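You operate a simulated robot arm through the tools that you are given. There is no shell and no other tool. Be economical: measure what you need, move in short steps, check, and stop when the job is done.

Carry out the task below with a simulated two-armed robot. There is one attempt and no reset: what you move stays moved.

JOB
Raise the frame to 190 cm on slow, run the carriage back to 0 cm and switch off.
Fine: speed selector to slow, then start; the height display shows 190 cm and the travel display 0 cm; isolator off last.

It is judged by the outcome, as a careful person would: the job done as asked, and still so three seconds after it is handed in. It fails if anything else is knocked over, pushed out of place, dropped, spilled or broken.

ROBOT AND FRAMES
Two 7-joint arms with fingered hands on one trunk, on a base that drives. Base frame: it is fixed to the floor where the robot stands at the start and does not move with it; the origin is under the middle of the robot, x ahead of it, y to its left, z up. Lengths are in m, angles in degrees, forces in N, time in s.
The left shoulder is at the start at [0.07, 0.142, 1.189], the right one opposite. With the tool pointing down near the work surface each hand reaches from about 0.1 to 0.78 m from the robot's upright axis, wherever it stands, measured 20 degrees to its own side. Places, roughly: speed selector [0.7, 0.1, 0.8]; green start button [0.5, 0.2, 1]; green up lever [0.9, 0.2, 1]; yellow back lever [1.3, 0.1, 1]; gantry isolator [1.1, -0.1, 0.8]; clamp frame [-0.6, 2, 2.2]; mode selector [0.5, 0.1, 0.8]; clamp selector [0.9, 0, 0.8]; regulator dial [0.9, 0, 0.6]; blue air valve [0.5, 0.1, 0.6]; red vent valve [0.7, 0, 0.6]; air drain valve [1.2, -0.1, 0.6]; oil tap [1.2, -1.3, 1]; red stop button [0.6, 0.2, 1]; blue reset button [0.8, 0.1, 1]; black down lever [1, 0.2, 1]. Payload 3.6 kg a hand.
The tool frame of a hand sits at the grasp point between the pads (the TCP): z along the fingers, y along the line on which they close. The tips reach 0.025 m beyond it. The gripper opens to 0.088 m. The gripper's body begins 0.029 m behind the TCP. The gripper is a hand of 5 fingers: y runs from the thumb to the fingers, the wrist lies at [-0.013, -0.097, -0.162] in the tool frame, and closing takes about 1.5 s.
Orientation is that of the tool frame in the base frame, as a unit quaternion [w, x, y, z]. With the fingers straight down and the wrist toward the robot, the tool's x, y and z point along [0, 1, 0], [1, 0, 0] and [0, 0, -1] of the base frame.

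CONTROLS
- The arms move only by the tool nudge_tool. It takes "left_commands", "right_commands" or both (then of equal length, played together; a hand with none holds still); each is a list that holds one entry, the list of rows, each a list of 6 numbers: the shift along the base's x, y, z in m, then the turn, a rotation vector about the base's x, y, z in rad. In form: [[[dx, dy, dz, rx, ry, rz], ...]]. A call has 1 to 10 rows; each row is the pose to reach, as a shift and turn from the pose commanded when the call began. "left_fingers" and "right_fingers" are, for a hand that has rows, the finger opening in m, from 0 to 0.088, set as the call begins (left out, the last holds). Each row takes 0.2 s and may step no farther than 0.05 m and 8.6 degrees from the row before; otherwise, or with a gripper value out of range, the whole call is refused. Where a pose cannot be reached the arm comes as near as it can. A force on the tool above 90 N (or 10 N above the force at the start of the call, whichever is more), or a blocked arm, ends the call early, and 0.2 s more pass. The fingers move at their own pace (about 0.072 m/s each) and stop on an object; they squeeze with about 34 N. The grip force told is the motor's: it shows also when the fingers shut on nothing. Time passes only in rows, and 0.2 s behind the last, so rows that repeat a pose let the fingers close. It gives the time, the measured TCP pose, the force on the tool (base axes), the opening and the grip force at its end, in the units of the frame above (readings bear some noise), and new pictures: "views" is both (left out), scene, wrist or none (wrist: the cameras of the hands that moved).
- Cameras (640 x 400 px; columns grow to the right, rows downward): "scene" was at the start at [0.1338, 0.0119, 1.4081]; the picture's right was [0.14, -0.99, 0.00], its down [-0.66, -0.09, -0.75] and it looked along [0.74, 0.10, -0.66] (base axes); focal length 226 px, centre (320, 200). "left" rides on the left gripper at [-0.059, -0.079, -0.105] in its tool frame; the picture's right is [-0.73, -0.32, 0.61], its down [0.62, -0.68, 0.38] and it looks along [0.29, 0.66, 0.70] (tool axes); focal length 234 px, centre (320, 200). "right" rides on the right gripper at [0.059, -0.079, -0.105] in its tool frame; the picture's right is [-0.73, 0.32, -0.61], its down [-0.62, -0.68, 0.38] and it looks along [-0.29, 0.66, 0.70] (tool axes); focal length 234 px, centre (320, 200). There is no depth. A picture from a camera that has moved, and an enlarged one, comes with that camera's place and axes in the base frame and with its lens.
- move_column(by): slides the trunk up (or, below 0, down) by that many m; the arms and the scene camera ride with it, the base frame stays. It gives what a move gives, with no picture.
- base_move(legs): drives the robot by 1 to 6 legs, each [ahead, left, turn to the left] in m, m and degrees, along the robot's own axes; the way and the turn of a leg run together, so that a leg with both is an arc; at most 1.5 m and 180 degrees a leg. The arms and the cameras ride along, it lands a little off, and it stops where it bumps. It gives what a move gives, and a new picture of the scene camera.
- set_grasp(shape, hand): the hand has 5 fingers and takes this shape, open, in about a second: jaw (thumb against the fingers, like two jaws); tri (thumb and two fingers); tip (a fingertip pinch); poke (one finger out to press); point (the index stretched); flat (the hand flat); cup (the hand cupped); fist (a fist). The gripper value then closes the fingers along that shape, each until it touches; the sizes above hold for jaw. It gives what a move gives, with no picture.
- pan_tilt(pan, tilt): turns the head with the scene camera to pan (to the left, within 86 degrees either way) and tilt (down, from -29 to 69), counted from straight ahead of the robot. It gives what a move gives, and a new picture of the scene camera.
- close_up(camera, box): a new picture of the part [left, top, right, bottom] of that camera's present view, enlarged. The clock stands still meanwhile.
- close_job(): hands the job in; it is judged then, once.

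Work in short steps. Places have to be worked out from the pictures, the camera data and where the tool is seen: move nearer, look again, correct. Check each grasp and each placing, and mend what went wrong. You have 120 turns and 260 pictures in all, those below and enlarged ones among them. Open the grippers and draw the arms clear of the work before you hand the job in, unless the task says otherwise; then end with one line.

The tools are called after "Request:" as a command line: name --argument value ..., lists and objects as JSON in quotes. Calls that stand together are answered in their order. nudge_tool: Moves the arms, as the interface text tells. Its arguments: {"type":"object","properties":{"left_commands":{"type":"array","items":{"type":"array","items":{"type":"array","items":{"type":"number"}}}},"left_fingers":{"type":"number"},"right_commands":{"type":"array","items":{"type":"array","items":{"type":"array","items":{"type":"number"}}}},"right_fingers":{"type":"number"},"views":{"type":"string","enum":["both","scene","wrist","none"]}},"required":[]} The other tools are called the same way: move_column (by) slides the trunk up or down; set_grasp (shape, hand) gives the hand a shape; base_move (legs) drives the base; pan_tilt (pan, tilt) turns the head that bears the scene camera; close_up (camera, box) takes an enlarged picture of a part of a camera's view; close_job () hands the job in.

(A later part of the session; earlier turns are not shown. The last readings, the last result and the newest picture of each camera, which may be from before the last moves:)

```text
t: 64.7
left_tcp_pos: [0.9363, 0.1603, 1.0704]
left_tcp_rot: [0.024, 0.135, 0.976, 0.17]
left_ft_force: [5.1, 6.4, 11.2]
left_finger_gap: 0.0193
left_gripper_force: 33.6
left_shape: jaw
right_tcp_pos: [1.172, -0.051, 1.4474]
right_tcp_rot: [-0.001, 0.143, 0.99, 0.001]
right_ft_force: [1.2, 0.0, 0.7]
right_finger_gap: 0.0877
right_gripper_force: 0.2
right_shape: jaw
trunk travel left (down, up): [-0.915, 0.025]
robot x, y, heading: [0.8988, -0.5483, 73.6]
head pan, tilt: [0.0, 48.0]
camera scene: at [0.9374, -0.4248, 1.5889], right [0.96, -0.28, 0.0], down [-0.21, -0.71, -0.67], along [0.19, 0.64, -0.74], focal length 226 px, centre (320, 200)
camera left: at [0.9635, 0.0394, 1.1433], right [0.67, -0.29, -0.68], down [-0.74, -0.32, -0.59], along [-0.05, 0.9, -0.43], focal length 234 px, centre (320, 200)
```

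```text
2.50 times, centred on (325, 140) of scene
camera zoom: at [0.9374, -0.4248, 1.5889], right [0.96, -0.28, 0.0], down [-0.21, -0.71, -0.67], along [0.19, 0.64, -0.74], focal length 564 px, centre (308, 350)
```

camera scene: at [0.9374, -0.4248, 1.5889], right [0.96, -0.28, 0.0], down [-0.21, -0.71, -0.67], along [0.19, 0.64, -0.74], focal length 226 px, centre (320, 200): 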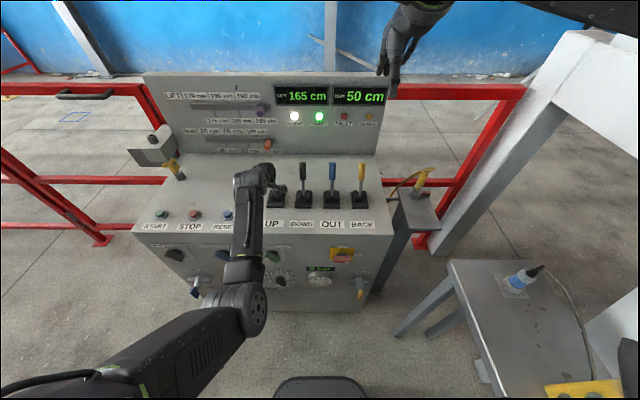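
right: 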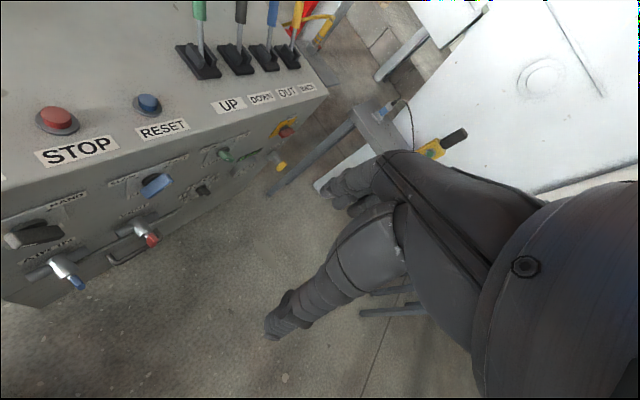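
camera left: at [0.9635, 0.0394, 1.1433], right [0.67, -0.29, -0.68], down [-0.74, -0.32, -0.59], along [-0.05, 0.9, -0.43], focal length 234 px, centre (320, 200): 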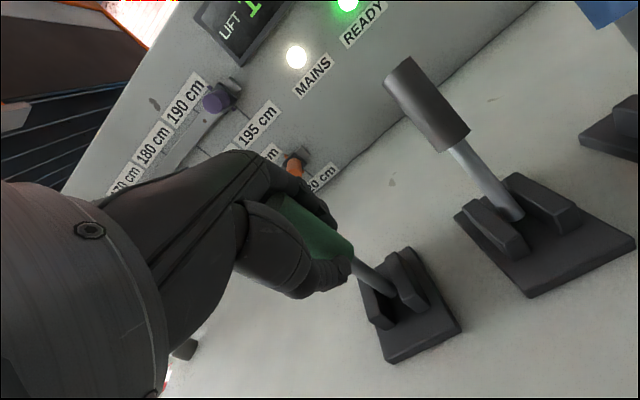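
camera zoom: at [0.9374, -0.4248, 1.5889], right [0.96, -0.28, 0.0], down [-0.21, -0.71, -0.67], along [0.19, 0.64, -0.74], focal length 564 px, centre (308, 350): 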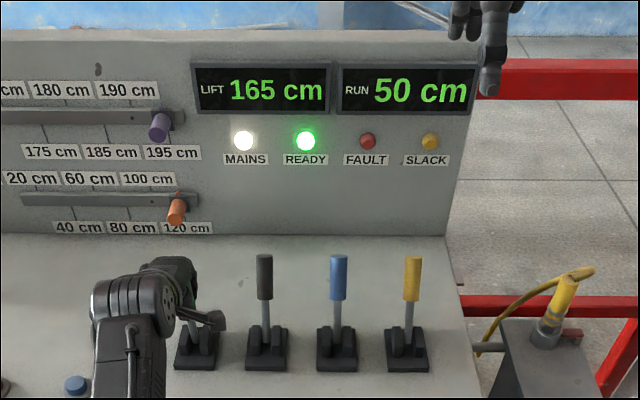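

No change yet; I pull a further 2 cm and hold about a second.

Request:
nudge_tool --left_commands '[[[-0.003, -0.01, -0.002, 0.06, -0.018, 0], [-0.0056, -0.019, -0.005, 0.12, -0.036, 0], [-0.0056, -0.019, -0.005, 0.12, -0.036, 0], [-0.0056, -0.019, -0.005, 0.12, -0.036, 0], [-0.0056, -0.019, -0.005, 0.12, -0.036, 0], [-0.0056, -0.019, -0.005, 0.12, -0.036, 0]]]' --views "both"

Request:
close_up --camera "scene" --box '[240, 60, 410, 220]'

```text
t: 66.1
left_tcp_pos: [0.9314, 0.1401, 1.0659]
left_tcp_rot: [0.033, 0.135, 0.963, 0.229]
left_ft_force: [4.9, 7.5, 14.6]
left_finger_gap: 0.0187
left_gripper_force: 34.2
left_shape: jaw
right_tcp_pos: [1.1711, -0.0492, 1.4477]
right_tcp_rot: [-0.002, 0.142, 0.99, 0.0]
right_ft_force: [-0.1, 0.2, -0.2]
right_finger_gap: 0.0878
right_gripper_force: 0.0
right_shape: jaw
trunk travel left (down, up): [-0.915, 0.025]
robot x, y, heading: [0.8956, -0.5453, 73.7]
head pan, tilt: [0.0, 48.0]
camera scene: at [0.9372, -0.425, 1.5889], right [0.96, -0.28, 0.0], down [-0.21, -0.71, -0.67], along [0.19, 0.64, -0.74], focal length 226 px, centre (320, 200)
camera left: at [0.955, 0.0118, 1.1242], right [0.7, -0.21, -0.69], down [-0.72, -0.25, -0.65], along [-0.03, 0.95, -0.32], focal length 234 px, centre (320, 200)
```

scene: 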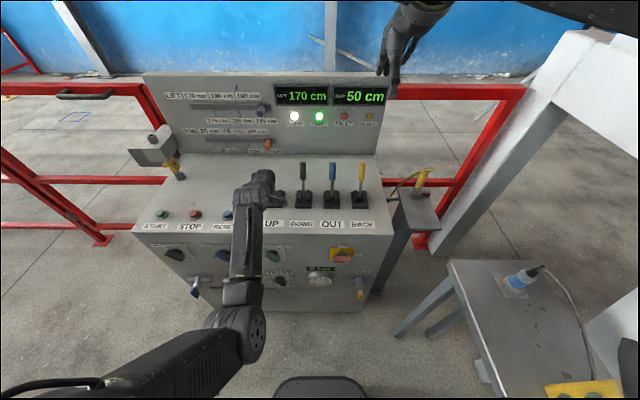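
left: 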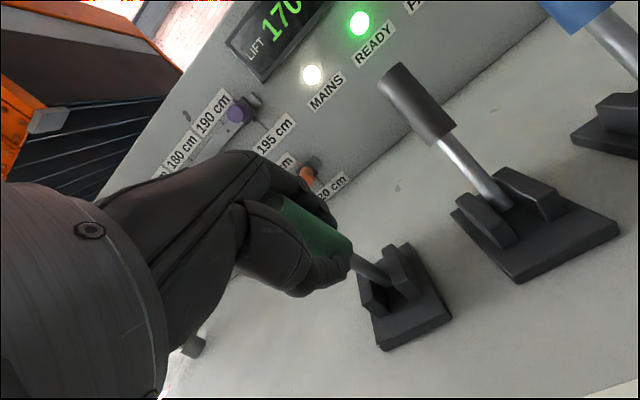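

```text
2.50 times, centred on (325, 140) of scene
camera zoom: at [0.9372, -0.425, 1.5889], right [0.96, -0.28, 0.0], down [-0.21, -0.71, -0.67], along [0.19, 0.64, -0.74], focal length 564 px, centre (308, 350)
```

zoom: 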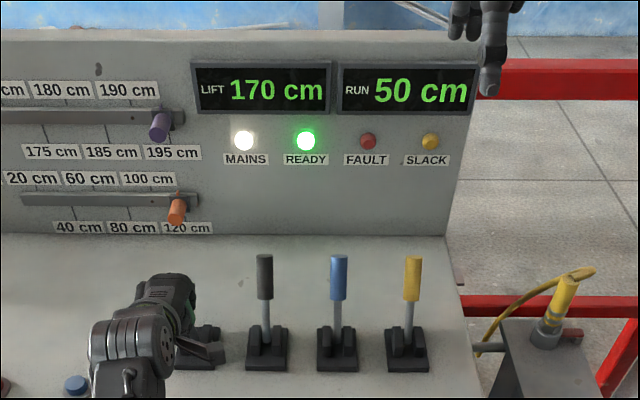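

It rises. LIFT is 170; I hold for 0.8 s and measure the rate.

Request:
nudge_tool --left_commands '[[[0, 0, 0, 0, 0, 0], [0, 0, 0, 0, 0, 0], [0, 0, 0, 0, 0, 0]]]' --views "none"

Request:
close_up --camera "scene" --box '[260, 70, 400, 130]'

```text
t: 66.9
left_tcp_pos: [0.9298, 0.1402, 1.0647]
left_tcp_rot: [0.033, 0.134, 0.963, 0.229]
left_ft_force: [4.2, 8.7, 14.0]
left_finger_gap: 0.0188
left_gripper_force: 34.3
left_shape: jaw
right_tcp_pos: [1.1711, -0.0503, 1.4475]
right_tcp_rot: [0.0, 0.143, 0.99, 0.0]
right_ft_force: [0.1, 0.2, -0.5]
right_finger_gap: 0.0877
right_gripper_force: 0.1
right_shape: jaw
trunk travel left (down, up): [-0.915, 0.025]
robot x, y, heading: [0.8976, -0.5453, 73.8]
head pan, tilt: [0.0, 48.0]
```

```text
4.57 times, centred on (330, 100) of scene
camera zoom: at [0.9371, -0.425, 1.5889], right [0.96, -0.28, 0.0], down [-0.21, -0.71, -0.67], along [0.19, 0.64, -0.74], focal length 1031 px, centre (274, 657)
```

zoom: 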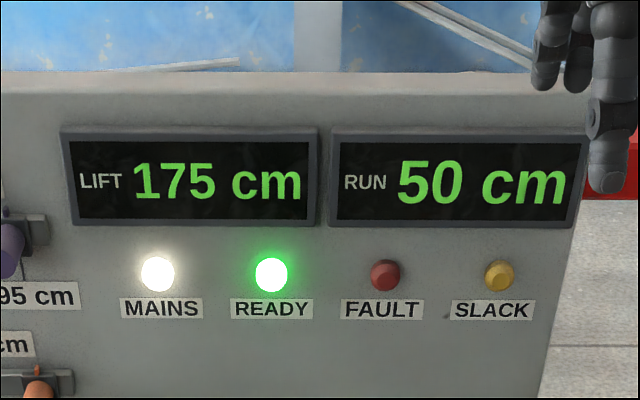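

175. I hold another 0.6 s.

Request:
nudge_tool --left_commands '[[[0, 0, 0, 0, 0, 0], [0, 0, 0, 0, 0, 0]]]' --views "none"

Request:
close_up --camera "scene" --box '[260, 70, 400, 130]'

```text
t: 67.5
left_tcp_pos: [0.9306, 0.1405, 1.0637]
left_tcp_rot: [0.033, 0.134, 0.964, 0.229]
left_ft_force: [4.4, 8.6, 14.2]
left_finger_gap: 0.0184
left_gripper_force: 34.2
left_shape: jaw
right_tcp_pos: [1.1712, -0.0504, 1.447]
right_tcp_rot: [-0.001, 0.143, 0.99, 0.0]
right_ft_force: [0.2, 0.1, 0.1]
right_finger_gap: 0.0878
right_gripper_force: 0.0
right_shape: jaw
trunk travel left (down, up): [-0.915, 0.025]
robot x, y, heading: [0.8997, -0.5466, 73.6]
head pan, tilt: [0.0, 48.0]
```

```text
4.57 times, centred on (330, 100) of scene
camera zoom: at [0.9371, -0.425, 1.5889], right [0.96, -0.28, 0.0], down [-0.21, -0.71, -0.67], along [0.19, 0.64, -0.74], focal length 1031 px, centre (274, 657)
```

zoom: 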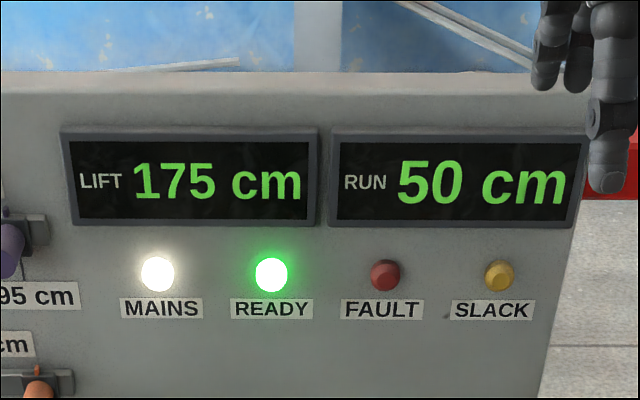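

Still 175; the display steps by 5 cm. I continue in short holds.

Request:
nudge_tool --left_commands '[[[0, 0, 0, 0, 0, 0], [0, 0, 0, 0, 0, 0]]]' --views "none"

Request:
close_up --camera "scene" --box '[260, 70, 400, 130]'

```text
t: 68.1
left_tcp_pos: [0.9302, 0.1407, 1.0649]
left_tcp_rot: [0.032, 0.134, 0.964, 0.229]
left_ft_force: [4.2, 7.8, 13.7]
left_finger_gap: 0.0189
left_gripper_force: 34.1
left_shape: jaw
right_tcp_pos: [1.1706, -0.0509, 1.4475]
right_tcp_rot: [-0.001, 0.143, 0.99, 0.0]
right_ft_force: [-0.5, -0.1, 0.0]
right_finger_gap: 0.0875
right_gripper_force: 0.1
right_shape: jaw
trunk travel left (down, up): [-0.915, 0.025]
robot x, y, heading: [0.8983, -0.5501, 73.5]
head pan, tilt: [0.0, 48.0]
```

```text
4.57 times, centred on (330, 100) of scene
camera zoom: at [0.9371, -0.425, 1.5889], right [0.96, -0.28, 0.0], down [-0.21, -0.71, -0.67], along [0.19, 0.64, -0.74], focal length 1031 px, centre (274, 657)
```

zoom: 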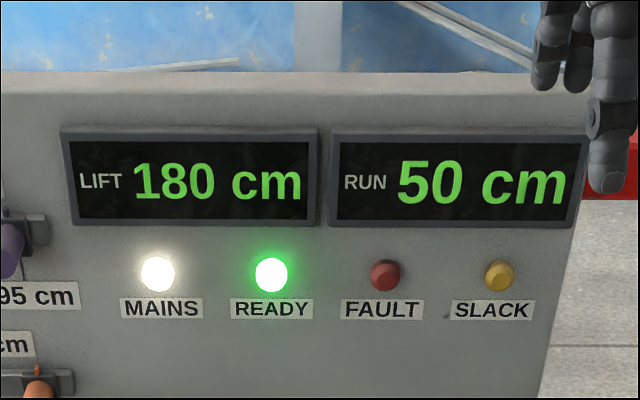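

180. Steps come about every 1.1 s; I hold 0.8 s.

Request:
nudge_tool --left_commands '[[[0, 0, 0, 0, 0, 0], [0, 0, 0, 0, 0, 0], [0, 0, 0, 0, 0, 0]]]' --views "none"

Request:
close_up --camera "scene" --box '[260, 70, 400, 130]'

```text
t: 68.9
left_tcp_pos: [0.9305, 0.1401, 1.0652]
left_tcp_rot: [0.032, 0.134, 0.964, 0.229]
left_ft_force: [4.1, 6.8, 13.7]
left_finger_gap: 0.0187
left_gripper_force: 33.9
left_shape: jaw
right_tcp_pos: [1.1717, -0.0495, 1.4471]
right_tcp_rot: [-0.001, 0.143, 0.99, 0.0]
right_ft_force: [0.7, 0.6, 0.2]
right_finger_gap: 0.0878
right_gripper_force: 0.1
right_shape: jaw
trunk travel left (down, up): [-0.915, 0.025]
robot x, y, heading: [0.8983, -0.5465, 73.4]
head pan, tilt: [0.0, 48.0]
```

```text
4.57 times, centred on (330, 100) of scene
camera zoom: at [0.9371, -0.425, 1.5889], right [0.96, -0.28, 0.0], down [-0.21, -0.71, -0.67], along [0.19, 0.64, -0.74], focal length 1031 px, centre (274, 657)
```

zoom: 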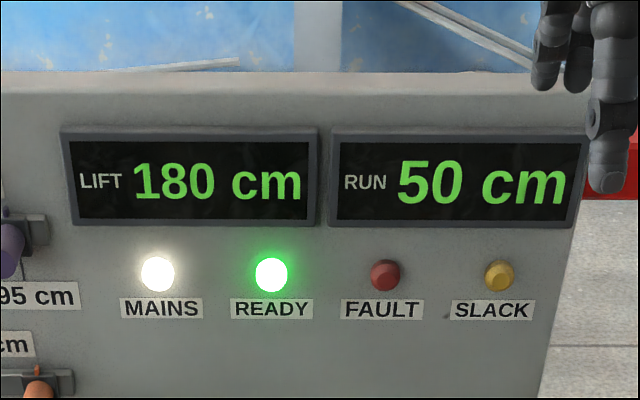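

Still 180; continue in 0.4 s steps.

Request:
nudge_tool --left_commands '[[[0, 0, 0, 0, 0, 0]]]' --views "none"

Request:
close_up --camera "scene" --box '[260, 70, 400, 130]'

```text
t: 69.3
left_tcp_pos: [0.9296, 0.1404, 1.0642]
left_tcp_rot: [0.032, 0.134, 0.964, 0.229]
left_ft_force: [5.0, 8.3, 14.0]
left_finger_gap: 0.0184
left_gripper_force: 34.0
left_shape: jaw
right_tcp_pos: [1.1711, -0.0498, 1.4467]
right_tcp_rot: [-0.001, 0.142, 0.99, 0.0]
right_ft_force: [-0.8, 1.2, -0.4]
right_finger_gap: 0.088
right_gripper_force: 0.0
right_shape: jaw
trunk travel left (down, up): [-0.915, 0.025]
robot x, y, heading: [0.8988, -0.5501, 73.5]
head pan, tilt: [0.0, 48.0]
```

```text
4.57 times, centred on (330, 100) of scene
camera zoom: at [0.9371, -0.425, 1.5889], right [0.96, -0.28, 0.0], down [-0.21, -0.71, -0.67], along [0.19, 0.64, -0.74], focal length 1031 px, centre (274, 657)
```

zoom: 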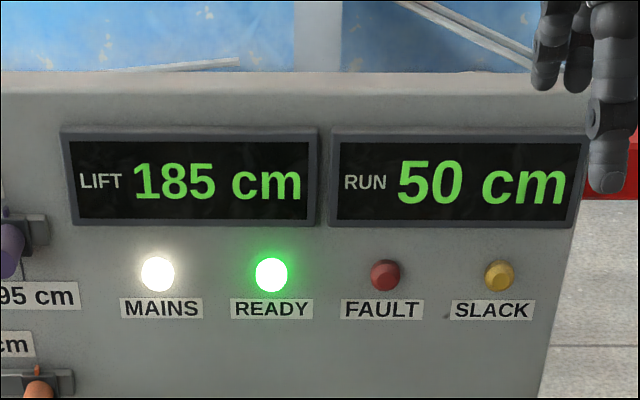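

185. Next change expected near t≈70.3; I hold 0.8 s.

Request:
nudge_tool --left_commands '[[[0, 0, 0, 0, 0, 0], [0, 0, 0, 0, 0, 0], [0, 0, 0, 0, 0, 0]]]' --views "none"

Request:
close_up --camera "scene" --box '[260, 70, 400, 130]'

```text
t: 70.1
left_tcp_pos: [0.9306, 0.14, 1.0642]
left_tcp_rot: [0.033, 0.134, 0.963, 0.23]
left_ft_force: [3.9, 7.4, 14.1]
left_finger_gap: 0.0188
left_gripper_force: 34.1
left_shape: jaw
right_tcp_pos: [1.1714, -0.0494, 1.4482]
right_tcp_rot: [-0.001, 0.142, 0.99, 0.001]
right_ft_force: [-0.1, -0.6, 0.1]
right_finger_gap: 0.0875
right_gripper_force: 0.1
right_shape: jaw
trunk travel left (down, up): [-0.915, 0.025]
robot x, y, heading: [0.8983, -0.5496, 73.5]
head pan, tilt: [0.0, 48.0]
```

```text
4.57 times, centred on (330, 100) of scene
camera zoom: at [0.9371, -0.425, 1.5889], right [0.96, -0.28, 0.0], down [-0.21, -0.71, -0.67], along [0.19, 0.64, -0.74], focal length 1031 px, centre (274, 657)
```

zoom: 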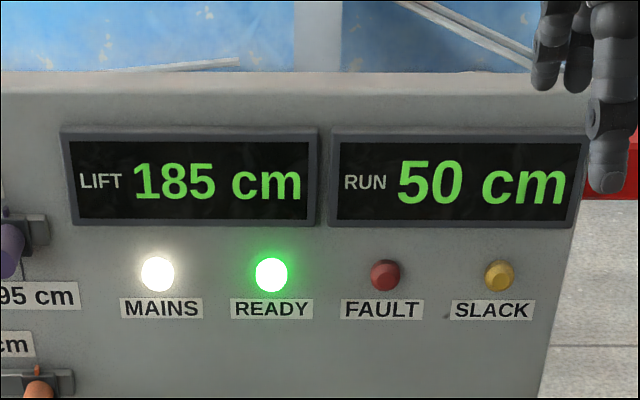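

Still 185; one more 0.4 s step.

Request:
nudge_tool --left_commands '[[[0, 0, 0, 0, 0, 0]]]' --views "none"

Request:
close_up --camera "scene" --box '[260, 70, 400, 130]'

```text
t: 70.5
left_tcp_pos: [0.9303, 0.141, 1.0649]
left_tcp_rot: [0.032, 0.133, 0.964, 0.229]
left_ft_force: [5.1, 7.1, 14.7]
left_finger_gap: 0.0186
left_gripper_force: 33.8
left_shape: jaw
right_tcp_pos: [1.1706, -0.0501, 1.4474]
right_tcp_rot: [-0.001, 0.143, 0.99, 0.0]
right_ft_force: [-0.8, -0.4, 0.5]
right_finger_gap: 0.0876
right_gripper_force: 0.2
right_shape: jaw
trunk travel left (down, up): [-0.915, 0.025]
robot x, y, heading: [0.8964, -0.5484, 73.7]
head pan, tilt: [0.0, 48.0]
```

```text
4.57 times, centred on (330, 100) of scene
camera zoom: at [0.9371, -0.425, 1.5889], right [0.96, -0.28, 0.0], down [-0.21, -0.71, -0.67], along [0.19, 0.64, -0.74], focal length 1031 px, centre (274, 657)
```

zoom: 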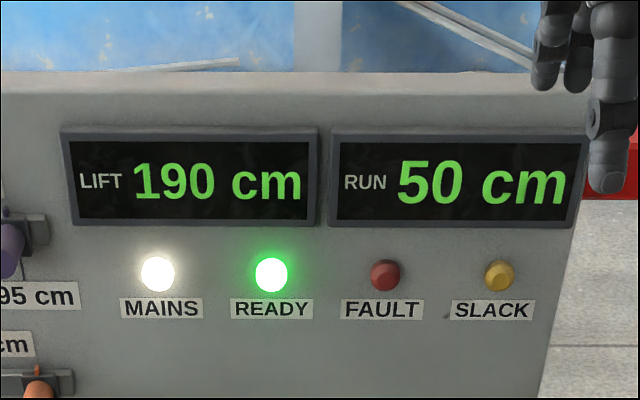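

190 shown. I return the lever to its rest position at once.

Request:
nudge_tool --left_commands '[[[0.0084, 0.0288, 0.006, -0.112, 0.033, 0], [0.0145, 0.05, 0.006, -0.225, 0.066, 0], [0.021, 0.07, 0.002, -0.338, 0.099, 0], [0.022, 0.072, 0.0, -0.45, 0.131, 0]]]' --views "scene"

Request:
close_up --camera "scene" --box '[240, 60, 410, 220]'

```text
t: 71.5
left_tcp_pos: [0.9531, 0.2129, 1.0636]
left_tcp_rot: [-0.001, 0.137, 0.991, -0.002]
left_ft_force: [2.1, -14.6, -0.9]
left_finger_gap: 0.0234
left_gripper_force: 34.7
left_shape: jaw
right_tcp_pos: [1.1726, -0.049, 1.4463]
right_tcp_rot: [-0.001, 0.142, 0.99, 0.0]
right_ft_force: [0.9, 0.1, 0.2]
right_finger_gap: 0.0877
right_gripper_force: 0.0
right_shape: jaw
trunk travel left (down, up): [-0.915, 0.025]
robot x, y, heading: [0.9012, -0.5498, 73.7]
head pan, tilt: [0.0, 48.0]
camera scene: at [0.9376, -0.4249, 1.5886], right [0.96, -0.28, 0.0], down [-0.21, -0.71, -0.67], along [0.19, 0.64, -0.74], focal length 226 px, centre (320, 200)
```

scene: 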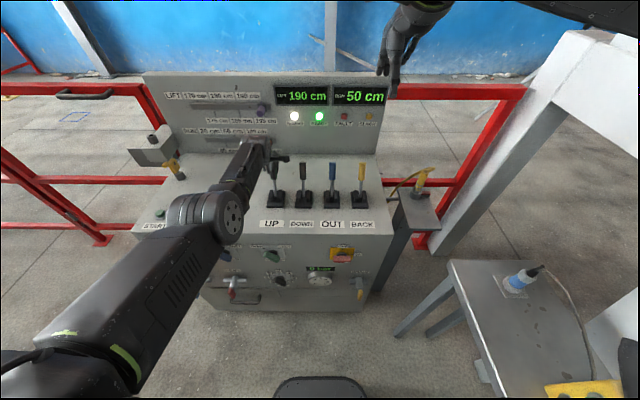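

```text
2.50 times, centred on (325, 140) of scene
camera zoom: at [0.9376, -0.4249, 1.5886], right [0.96, -0.28, 0.0], down [-0.21, -0.71, -0.67], along [0.19, 0.64, -0.74], focal length 564 px, centre (308, 350)
```

zoom: 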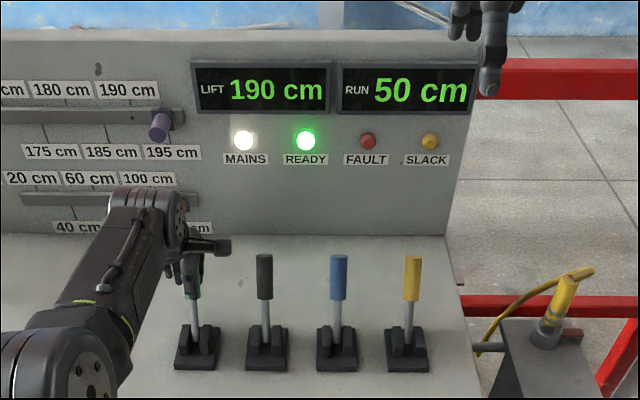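

LIFT holds at 190. I open the left hand and rise straight off the knob.

Request:
nudge_tool --left_commands '[[[0, 0, 0, 0, 0, 0], [0, 0, 0, 0, 0, 0], [0, 0, 0, 0, 0, 0], [0, 0, 0, 0, 0, 0], [0, 0, 0, 0, 0, 0], [0, 0, 0.04, 0, 0, 0], [0, 0, 0.08, 0, 0, 0], [0, 0, 0.12, 0, 0, 0]]]' --left_fingers 0.088 --views "none"

Request:
close_up --camera "scene" --box '[240, 60, 410, 220]'

```text
t: 73.3
left_tcp_pos: [0.9483, 0.2127, 1.1844]
left_tcp_rot: [0.0, 0.137, 0.991, -0.001]
left_ft_force: [1.0, 0.5, 0.6]
left_finger_gap: 0.0881
left_gripper_force: 0.0
left_shape: jaw
right_tcp_pos: [1.169, -0.0487, 1.4466]
right_tcp_rot: [0.0, 0.143, 0.99, -0.001]
right_ft_force: [0.4, 0.6, -0.1]
right_finger_gap: 0.0876
right_gripper_force: 0.0
right_shape: jaw
trunk travel left (down, up): [-0.915, 0.025]
robot x, y, heading: [0.8968, -0.5472, 73.6]
head pan, tilt: [0.0, 48.0]
```

```text
2.50 times, centred on (325, 140) of scene
camera zoom: at [0.9356, -0.4239, 1.5887], right [0.96, -0.28, 0.0], down [-0.21, -0.71, -0.67], along [0.19, 0.64, -0.74], focal length 564 px, centre (308, 350)
```

zoom: 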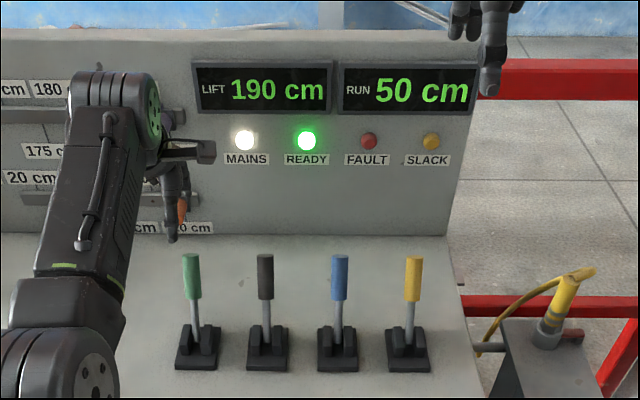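

All stable. BACK knob should be gripped at about (1.254, 0.125, 1.065), mirror posture for the right arm. I move the right hand above it.

Request:
nudge_tool --right_commands '[[[0.01, 0.022, -0.033, 0, 0, 0], [0.021, 0.043, -0.066, 0, 0, 0], [0.032, 0.065, -0.1, 0, 0, 0], [0.043, 0.087, -0.133, 0, 0, 0], [0.053, 0.109, -0.166, 0, 0, 0], [0.064, 0.13, -0.2, 0, 0, 0], [0.075, 0.152, -0.233, 0, 0, 0], [0.085, 0.174, -0.265, 0, 0, 0], [0.085, 0.174, -0.285, 0, 0, 0]]]' --views "both"

```text
t: 75.3
left_tcp_pos: [0.9492, 0.2119, 1.1838]
left_tcp_rot: [-0.001, 0.137, 0.991, -0.001]
left_ft_force: [-0.1, -0.7, -0.3]
left_finger_gap: 0.0878
left_gripper_force: 0.1
left_shape: jaw
right_tcp_pos: [1.255, 0.1268, 1.1609]
right_tcp_rot: [-0.001, 0.142, 0.99, 0.001]
right_ft_force: [-0.1, 0.0, -1.2]
right_finger_gap: 0.0878
right_gripper_force: 0.0
right_shape: jaw
trunk travel left (down, up): [-0.915, 0.025]
robot x, y, heading: [0.8999, -0.5493, 73.8]
head pan, tilt: [0.0, 48.0]
camera scene: at [0.9361, -0.4241, 1.5888], right [0.96, -0.28, 0.0], down [-0.21, -0.71, -0.67], along [0.19, 0.64, -0.74], focal length 226 px, centre (320, 200)
camera right: at [1.1768, 0.0673, 1.2663], right [0.79, 0.11, 0.61], down [0.41, -0.83, -0.38], along [0.46, 0.55, -0.7], focal length 234 px, centre (320, 200)
```

scene: 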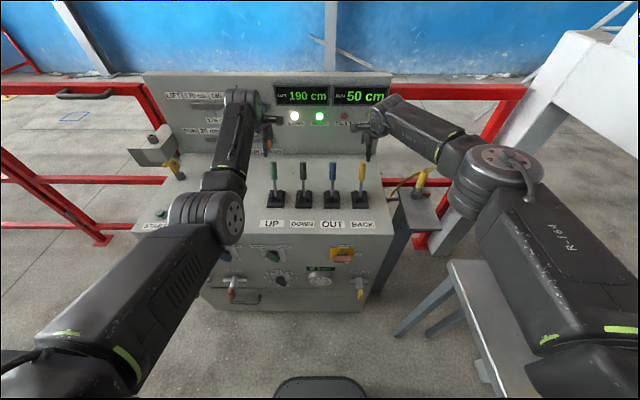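
right: 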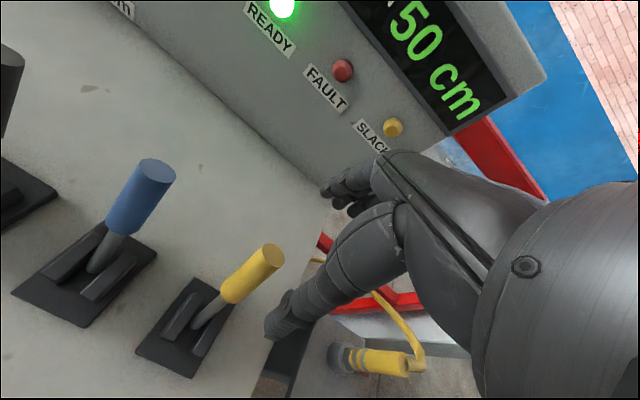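

Knob top is at (1.250, 0.130). I fine-shift, descend and close.

Request:
nudge_tool --right_commands '[[[-0.007, -0.006, -0.03, 0, 0, 0], [-0.007, -0.006, -0.06, 0, 0, 0], [-0.007, -0.006, -0.097, 0, 0, 0]]]' --views "none"

Request:
nudge_tool --right_commands '[[[0, 0, 0, 0, 0, 0], [0, 0, 0, 0, 0, 0], [0, 0, 0, 0, 0, 0], [0, 0, 0, 0, 0, 0], [0, 0, 0, 0, 0, 0], [0, 0, 0, 0, 0, 0]]]' --right_fingers 0.0 --views "wrist"

```text
t: 76.1
left_tcp_pos: [0.9483, 0.2127, 1.1836]
left_tcp_rot: [0.0, 0.137, 0.991, 0.0]
left_ft_force: [0.6, 0.6, 0.2]
left_finger_gap: 0.0878
left_gripper_force: 0.1
left_shape: jaw
right_tcp_pos: [1.2471, 0.1204, 1.0634]
right_tcp_rot: [0.0, 0.143, 0.99, 0.0]
right_ft_force: [-0.3, 0.4, 0.0]
right_finger_gap: 0.0879
right_gripper_force: 0.0
right_shape: jaw
trunk travel left (down, up): [-0.915, 0.025]
robot x, y, heading: [0.8974, -0.5468, 73.7]
head pan, tilt: [0.0, 48.0]
```

```text
t: 77.5
left_tcp_pos: [0.9485, 0.2126, 1.185]
left_tcp_rot: [0.0, 0.137, 0.991, 0.0]
left_ft_force: [-0.8, -0.5, 0.6]
left_finger_gap: 0.0877
left_gripper_force: 0.0
left_shape: jaw
right_tcp_pos: [1.2457, 0.1198, 1.0661]
right_tcp_rot: [0.0, 0.143, 0.99, 0.0]
right_ft_force: [-4.6, -5.0, -1.2]
right_finger_gap: 0.0213
right_gripper_force: 34.2
right_shape: jaw
trunk travel left (down, up): [-0.915, 0.025]
robot x, y, heading: [0.8996, -0.5489, 73.5]
head pan, tilt: [0.0, 48.0]
camera right: at [1.1674, 0.06, 1.1704], right [0.79, 0.11, 0.61], down [0.41, -0.83, -0.38], along [0.46, 0.55, -0.7], focal length 234 px, centre (320, 200)
```

right: 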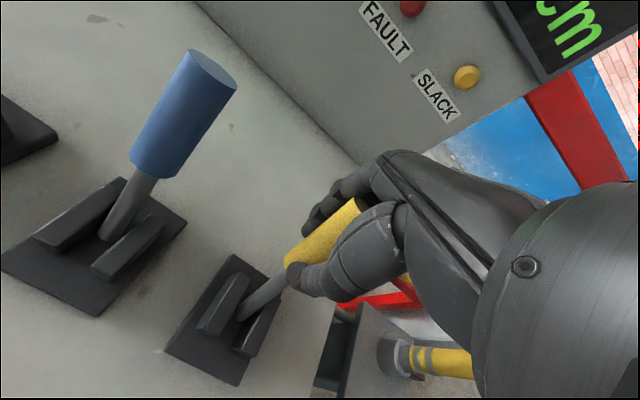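

Grip on BACK is good. I pull through the same full stroke and look at the RUN display.

Request:
nudge_tool --right_commands '[[[-0.0042, -0.0144, 0.003, 0.07, -0.02, 0], [-0.0084, -0.0288, 0.006, 0.15, -0.042, 0], [-0.0126, -0.043, 0.006, 0.25, -0.07, 0], [-0.0153, -0.053, 0.005, 0.33, -0.095, 0], [-0.018, -0.062, 0.003, 0.39, -0.112, 0], [-0.021, -0.072, 0.0, 0.45, -0.131, 0]]]' --views "scene"

Request:
close_up --camera "scene" --box '[260, 70, 400, 130]'

```text
t: 78.9
left_tcp_pos: [0.9465, 0.2137, 1.1843]
left_tcp_rot: [0.002, 0.137, 0.991, 0.0]
left_ft_force: [0.1, -0.8, 0.0]
left_finger_gap: 0.0881
left_gripper_force: 0.0
left_shape: jaw
right_tcp_pos: [1.2306, 0.0667, 1.0705]
right_tcp_rot: [0.023, 0.139, 0.975, 0.169]
right_ft_force: [-6.2, 10.4, 12.2]
right_finger_gap: 0.0198
right_gripper_force: 34.1
right_shape: jaw
right hand out of reach, approached as far as the arm can: row 5, 6
trunk travel left (down, up): [-0.915, 0.025]
robot x, y, heading: [0.8971, -0.5488, 73.8]
head pan, tilt: [0.0, 48.0]
camera scene: at [0.9326, -0.4235, 1.5889], right [0.96, -0.28, 0.0], down [-0.21, -0.71, -0.67], along [0.19, 0.64, -0.74], focal length 226 px, centre (320, 200)
```

scene: 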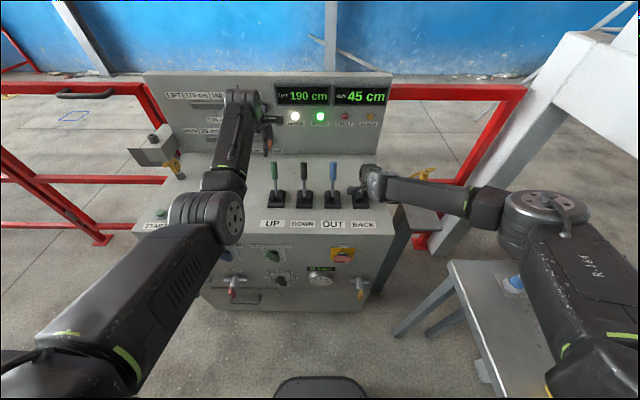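

```text
4.57 times, centred on (330, 100) of scene
camera zoom: at [0.9326, -0.4235, 1.5889], right [0.96, -0.28, 0.0], down [-0.21, -0.71, -0.67], along [0.19, 0.64, -0.74], focal length 1031 px, centre (274, 657)
```

zoom: 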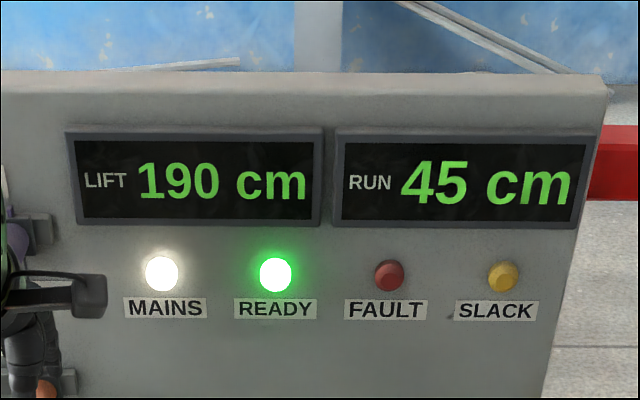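

The carriage runs back: 45. I hold 1.2 s to measure its rate.

Request:
nudge_tool --right_commands '[[[0, 0, 0, 0, 0, 0], [0, 0, 0, 0, 0, 0], [0, 0, 0, 0, 0, 0], [0, 0, 0, 0, 0, 0], [0, 0, 0, 0, 0, 0]]]' --views "none"

Request:
close_up --camera "scene" --box '[260, 70, 400, 130]'

```text
t: 80.1
left_tcp_pos: [0.9466, 0.2131, 1.1832]
left_tcp_rot: [0.0, 0.137, 0.991, -0.001]
left_ft_force: [0.0, -0.1, 0.2]
left_finger_gap: 0.0877
left_gripper_force: 0.0
left_shape: jaw
right_tcp_pos: [1.2311, 0.0671, 1.07]
right_tcp_rot: [0.024, 0.14, 0.975, 0.169]
right_ft_force: [-6.1, 11.2, 13.4]
right_finger_gap: 0.0196
right_gripper_force: 33.7
right_shape: jaw
trunk travel left (down, up): [-0.915, 0.025]
robot x, y, heading: [0.8991, -0.5513, 73.8]
head pan, tilt: [0.0, 48.0]
```

```text
4.57 times, centred on (330, 100) of scene
camera zoom: at [0.9322, -0.4236, 1.5889], right [0.96, -0.28, 0.0], down [-0.21, -0.71, -0.67], along [0.19, 0.64, -0.74], focal length 1031 px, centre (274, 657)
```

zoom: 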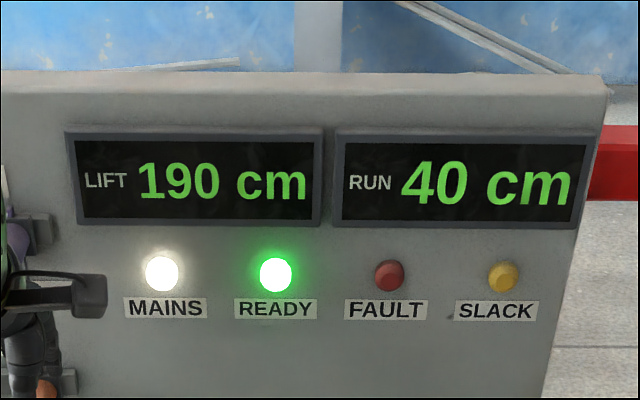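

40. I hold 2.2 s.

Request:
nudge_tool --right_commands '[[[0, 0, 0, 0, 0, 0], [0, 0, 0, 0, 0, 0], [0, 0, 0, 0, 0, 0], [0, 0, 0, 0, 0, 0], [0, 0, 0, 0, 0, 0], [0, 0, 0, 0, 0, 0], [0, 0, 0, 0, 0, 0], [0, 0, 0, 0, 0, 0], [0, 0, 0, 0, 0, 0], [0, 0, 0, 0, 0, 0]]]' --views "none"

Request:
close_up --camera "scene" --box '[260, 70, 400, 130]'

```text
t: 82.3
left_tcp_pos: [0.9465, 0.2137, 1.1832]
left_tcp_rot: [0.001, 0.138, 0.99, -0.001]
left_ft_force: [-0.7, 0.9, 0.3]
left_finger_gap: 0.0879
left_gripper_force: 0.1
left_shape: jaw
right_tcp_pos: [1.2301, 0.0654, 1.0708]
right_tcp_rot: [0.024, 0.139, 0.975, 0.169]
right_ft_force: [-5.8, 9.8, 13.6]
right_finger_gap: 0.0198
right_gripper_force: 33.7
right_shape: jaw
trunk travel left (down, up): [-0.915, 0.025]
robot x, y, heading: [0.8974, -0.5478, 73.5]
head pan, tilt: [0.0, 48.0]
```

```text
4.57 times, centred on (330, 100) of scene
camera zoom: at [0.9322, -0.4236, 1.5889], right [0.96, -0.28, 0.0], down [-0.21, -0.71, -0.67], along [0.19, 0.64, -0.74], focal length 1031 px, centre (274, 657)
```

zoom: 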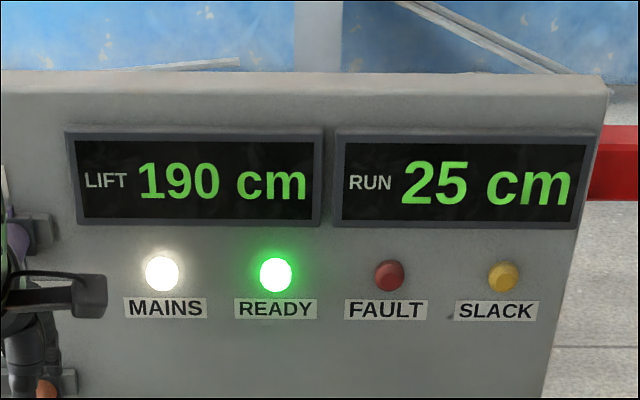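

25; about 6 cm/s. I hold 2.2 s more.

Request:
nudge_tool --right_commands '[[[0, 0, 0, 0, 0, 0], [0, 0, 0, 0, 0, 0], [0, 0, 0, 0, 0, 0], [0, 0, 0, 0, 0, 0], [0, 0, 0, 0, 0, 0], [0, 0, 0, 0, 0, 0], [0, 0, 0, 0, 0, 0], [0, 0, 0, 0, 0, 0], [0, 0, 0, 0, 0, 0], [0, 0, 0, 0, 0, 0]]]' --views "none"

Request:
close_up --camera "scene" --box '[260, 70, 400, 130]'

```text
t: 84.5
left_tcp_pos: [0.9458, 0.2133, 1.1837]
left_tcp_rot: [0.001, 0.137, 0.991, -0.001]
left_ft_force: [-0.1, 0.0, -0.2]
left_finger_gap: 0.0877
left_gripper_force: 0.1
left_shape: jaw
right_tcp_pos: [1.2299, 0.0662, 1.0706]
right_tcp_rot: [0.024, 0.14, 0.975, 0.17]
right_ft_force: [-6.1, 10.1, 13.1]
right_finger_gap: 0.0199
right_gripper_force: 34.1
right_shape: jaw
trunk travel left (down, up): [-0.915, 0.025]
robot x, y, heading: [0.8988, -0.5504, 73.7]
head pan, tilt: [0.0, 48.0]
```

```text
4.57 times, centred on (330, 100) of scene
camera zoom: at [0.9322, -0.4236, 1.5889], right [0.96, -0.28, 0.0], down [-0.21, -0.71, -0.67], along [0.19, 0.64, -0.74], focal length 1031 px, centre (274, 657)
```

zoom: 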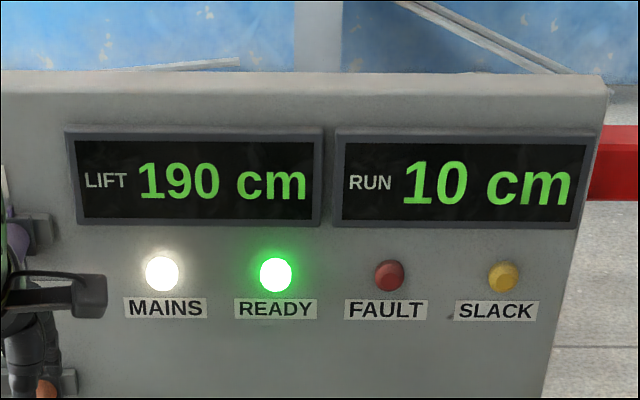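

10 cm. I hold 0.8 s.

Request:
nudge_tool --right_commands '[[[0, 0, 0, 0, 0, 0], [0, 0, 0, 0, 0, 0], [0, 0, 0, 0, 0, 0]]]' --views "none"

Request:
close_up --camera "scene" --box '[260, 70, 400, 130]'

```text
t: 85.3
left_tcp_pos: [0.9468, 0.2128, 1.1835]
left_tcp_rot: [0.001, 0.138, 0.99, -0.002]
left_ft_force: [-0.7, -0.6, 0.0]
left_finger_gap: 0.0874
left_gripper_force: 0.1
left_shape: jaw
right_tcp_pos: [1.2298, 0.066, 1.0719]
right_tcp_rot: [0.026, 0.14, 0.975, 0.169]
right_ft_force: [-6.4, 10.0, 12.7]
right_finger_gap: 0.02
right_gripper_force: 34.0
right_shape: jaw
trunk travel left (down, up): [-0.915, 0.025]
robot x, y, heading: [0.899, -0.5474, 73.8]
head pan, tilt: [0.0, 48.0]
```

```text
4.57 times, centred on (330, 100) of scene
camera zoom: at [0.9322, -0.4236, 1.5889], right [0.96, -0.28, 0.0], down [-0.21, -0.71, -0.67], along [0.19, 0.64, -0.74], focal length 1031 px, centre (274, 657)
```

zoom: 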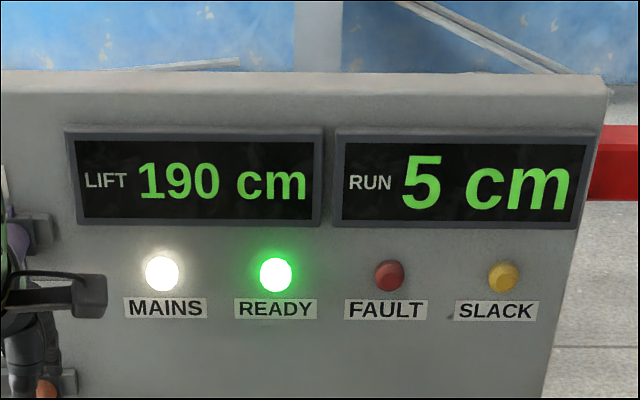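

5 cm; 0.6 s more.

Request:
nudge_tool --right_commands '[[[0, 0, 0, 0, 0, 0], [0, 0, 0, 0, 0, 0]]]' --views "none"

Request:
close_up --camera "scene" --box '[260, 70, 400, 130]'

```text
t: 85.9
left_tcp_pos: [0.9453, 0.2125, 1.1844]
left_tcp_rot: [0.001, 0.137, 0.991, -0.001]
left_ft_force: [-0.5, -0.8, -0.9]
left_finger_gap: 0.0878
left_gripper_force: 0.2
left_shape: jaw
right_tcp_pos: [1.2293, 0.0663, 1.0712]
right_tcp_rot: [0.024, 0.14, 0.975, 0.17]
right_ft_force: [-6.6, 9.3, 12.9]
right_finger_gap: 0.0198
right_gripper_force: 33.6
right_shape: jaw
trunk travel left (down, up): [-0.915, 0.025]
robot x, y, heading: [0.8977, -0.5455, 73.4]
head pan, tilt: [0.0, 48.0]
```

```text
4.57 times, centred on (330, 100) of scene
camera zoom: at [0.9322, -0.4236, 1.5889], right [0.96, -0.28, 0.0], down [-0.21, -0.71, -0.67], along [0.19, 0.64, -0.74], focal length 1031 px, centre (274, 657)
```

zoom: 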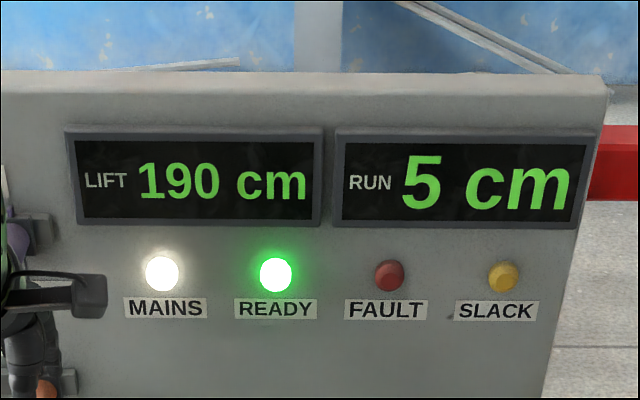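

Still 5; 0.4 s more.

Request:
nudge_tool --right_commands '[[[0, 0, 0, 0, 0, 0]]]' --views "none"

Request:
close_up --camera "scene" --box '[260, 70, 400, 130]'

```text
t: 86.3
left_tcp_pos: [0.9478, 0.2138, 1.1833]
left_tcp_rot: [0.0, 0.138, 0.99, -0.001]
left_ft_force: [0.4, -0.1, 0.4]
left_finger_gap: 0.0877
left_gripper_force: 0.1
left_shape: jaw
right_tcp_pos: [1.2305, 0.0671, 1.071]
right_tcp_rot: [0.024, 0.14, 0.975, 0.169]
right_ft_force: [-6.0, 9.8, 12.8]
right_finger_gap: 0.0199
right_gripper_force: 33.8
right_shape: jaw
trunk travel left (down, up): [-0.915, 0.025]
robot x, y, heading: [0.8985, -0.5495, 73.6]
head pan, tilt: [0.0, 48.0]
```

```text
4.57 times, centred on (330, 100) of scene
camera zoom: at [0.9322, -0.4236, 1.5889], right [0.96, -0.28, 0.0], down [-0.21, -0.71, -0.67], along [0.19, 0.64, -0.74], focal length 1031 px, centre (274, 657)
```

zoom: 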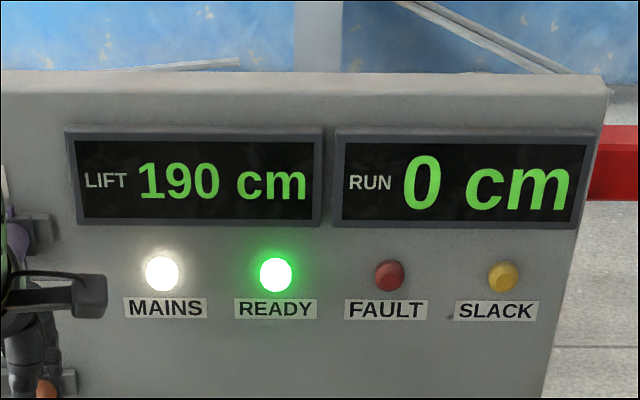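

RUN shows 0. I return the lever at once.

Request:
nudge_tool --right_commands '[[[0.009, 0.03, 0.002, -0.1, 0.029, 0], [0.0153, 0.053, -0.004, -0.2, 0.058, 0], [0.0153, 0.053, -0.004, -0.33, 0.095, 0]]]' --views "none"

Request:
close_up --camera "scene" --box '[240, 60, 410, 220]'

```text
t: 87.1
left_tcp_pos: [0.9475, 0.2146, 1.1826]
left_tcp_rot: [0.0, 0.137, 0.991, 0.0]
left_ft_force: [-0.1, 1.0, 0.3]
left_finger_gap: 0.0879
left_gripper_force: 0.1
left_shape: jaw
right_tcp_pos: [1.2456, 0.1182, 1.0644]
right_tcp_rot: [-0.001, 0.142, 0.99, -0.001]
right_ft_force: [-4.9, 4.5, -6.9]
right_finger_gap: 0.0155
right_gripper_force: 33.0
right_shape: jaw
trunk travel left (down, up): [-0.915, 0.025]
robot x, y, heading: [0.9032, -0.5483, 73.6]
head pan, tilt: [0.0, 48.0]
```

```text
2.50 times, centred on (325, 140) of scene
camera zoom: at [0.9339, -0.4222, 1.5884], right [0.96, -0.28, 0.0], down [-0.21, -0.71, -0.67], along [0.19, 0.64, -0.74], focal length 564 px, centre (308, 350)
```

zoom: 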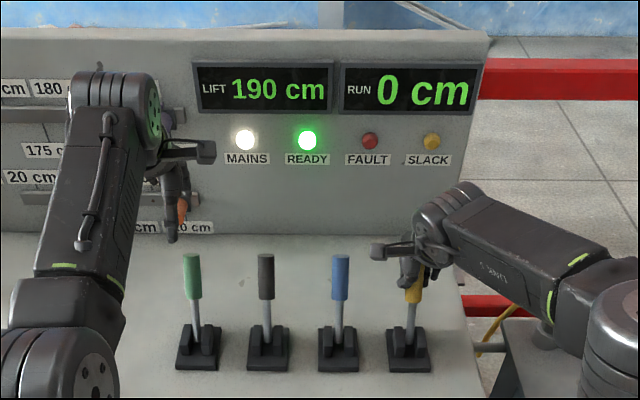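

Lever at rest. I open the right hand and lift clear, then lift/withdraw both hands.

Request:
nudge_tool --right_commands '[[[0, 0, 0, 0, 0, 0], [0, 0, 0, 0, 0, 0], [0, 0, 0, 0, 0, 0], [0, 0, 0, 0, 0, 0], [0, 0, 0, 0, 0, 0], [0, 0, 0.04, 0, 0, 0], [0, 0, 0.08, 0, 0, 0], [0, 0, 0.12, 0, 0, 0], [0, 0, 0.16, 0, 0, 0]]]' --right_fingers 0.088 --views "none"

Request:
close_up --camera "scene" --box '[240, 60, 410, 220]'

```text
t: 89.1
left_tcp_pos: [0.9479, 0.2115, 1.1847]
left_tcp_rot: [-0.001, 0.137, 0.991, 0.0]
left_ft_force: [0.5, -0.7, 0.0]
left_finger_gap: 0.0881
left_gripper_force: 0.1
left_shape: jaw
right_tcp_pos: [1.2459, 0.1168, 1.2276]
right_tcp_rot: [-0.001, 0.143, 0.99, 0.0]
right_ft_force: [-0.6, 0.0, -0.2]
right_finger_gap: 0.0878
right_gripper_force: 0.0
right_shape: jaw
trunk travel left (down, up): [-0.915, 0.025]
robot x, y, heading: [0.8974, -0.5508, 73.6]
head pan, tilt: [0.0, 48.0]
```

```text
2.50 times, centred on (325, 140) of scene
camera zoom: at [0.9353, -0.4248, 1.5888], right [0.96, -0.28, 0.0], down [-0.21, -0.71, -0.67], along [0.19, 0.64, -0.74], focal length 564 px, centre (308, 350)
```

zoom: 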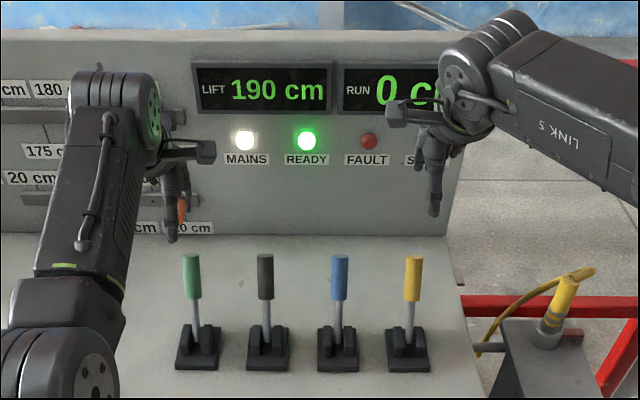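

Displays hold at 190 / 0 with levers at rest. For the isolator I'll use the left hand as with the speed selector. First I pull both hands back over the console.

Request:
nudge_tool --left_commands '[[[0, 0, 0.01, 0, 0, 0], [-0.012, -0.043, 0.02, 0, 0, 0], [-0.024, -0.086, 0.02, 0, 0, 0], [-0.036, -0.129, 0.02, 0, 0, 0], [-0.048, -0.172, 0.02, 0, 0, 0], [-0.06, -0.21, 0.02, 0, 0, 0]]]' --right_commands '[[[0, 0, 0.01, 0, 0, 0], [-0.012, -0.043, 0.02, 0, 0, 0], [-0.024, -0.086, 0.03, 0, 0, 0], [-0.036, -0.129, 0.04, 0, 0, 0], [-0.048, -0.172, 0.05, 0, 0, 0], [-0.06, -0.21, 0.06, 0, 0, 0]]]' --views "scene"

```text
t: 90.5
left_tcp_pos: [0.9029, 0.1246, 1.1445]
left_tcp_rot: [-0.012, 0.122, 0.992, 0.011]
left_ft_force: [0.2, -0.4, 0.3]
left_finger_gap: 0.0878
left_gripper_force: 0.0
left_shape: jaw
left hand out of reach, approached as far as the arm can: row 3, 4, 5, 6
right_tcp_pos: [1.1871, -0.0959, 1.286]
right_tcp_rot: [0.0, 0.143, 0.99, 0.001]
right_ft_force: [0.0, 0.3, 0.3]
right_finger_gap: 0.0877
right_gripper_force: 0.0
right_shape: jaw
trunk travel left (down, up): [-0.915, 0.025]
robot x, y, heading: [0.8985, -0.548, 73.7]
head pan, tilt: [0.0, 48.0]
camera scene: at [0.9364, -0.4275, 1.5891], right [0.96, -0.28, 0.0], down [-0.21, -0.71, -0.67], along [0.19, 0.64, -0.74], focal length 226 px, centre (320, 200)
```

scene: 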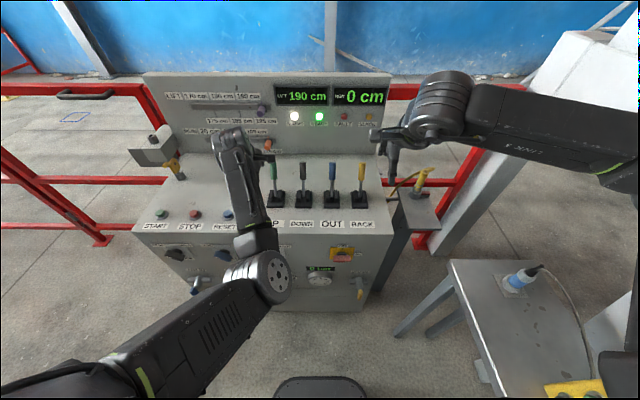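

Both hands are above/in front of the levers. I drive back 0.22 m, then right 0.2 m.

Request:
base_move --legs '[[-0.22, 0, 0], [0, -0.18, 0]]'

```text
t: 93.3
left_tcp_pos: [1.0098, -0.134, 1.1325]
left_tcp_rot: [-0.016, 0.122, 0.992, 0.004]
left_ft_force: [-1.0, 0.2, -0.3]
left_finger_gap: 0.0882
left_gripper_force: 0.0
left_shape: jaw
right_tcp_pos: [1.2968, -0.3508, 1.2844]
right_tcp_rot: [0.001, 0.142, 0.99, -0.001]
right_ft_force: [-1.1, 0.4, 0.2]
right_finger_gap: 0.0877
right_gripper_force: 0.1
right_shape: jaw
trunk travel left (down, up): [-0.915, 0.025]
robot x, y, heading: [1.0129, -0.8088, 73.9]
head pan, tilt: [0.0, 48.0]
camera scene: at [1.0446, -0.6817, 1.5887], right [0.96, -0.28, 0.0], down [-0.21, -0.71, -0.67], along [0.19, 0.64, -0.74], focal length 226 px, centre (320, 200)
```

scene: 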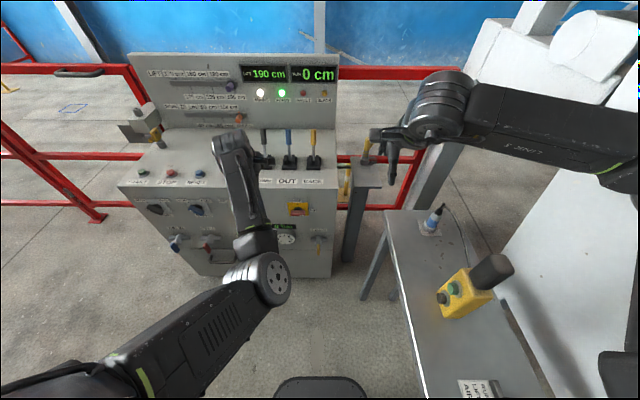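

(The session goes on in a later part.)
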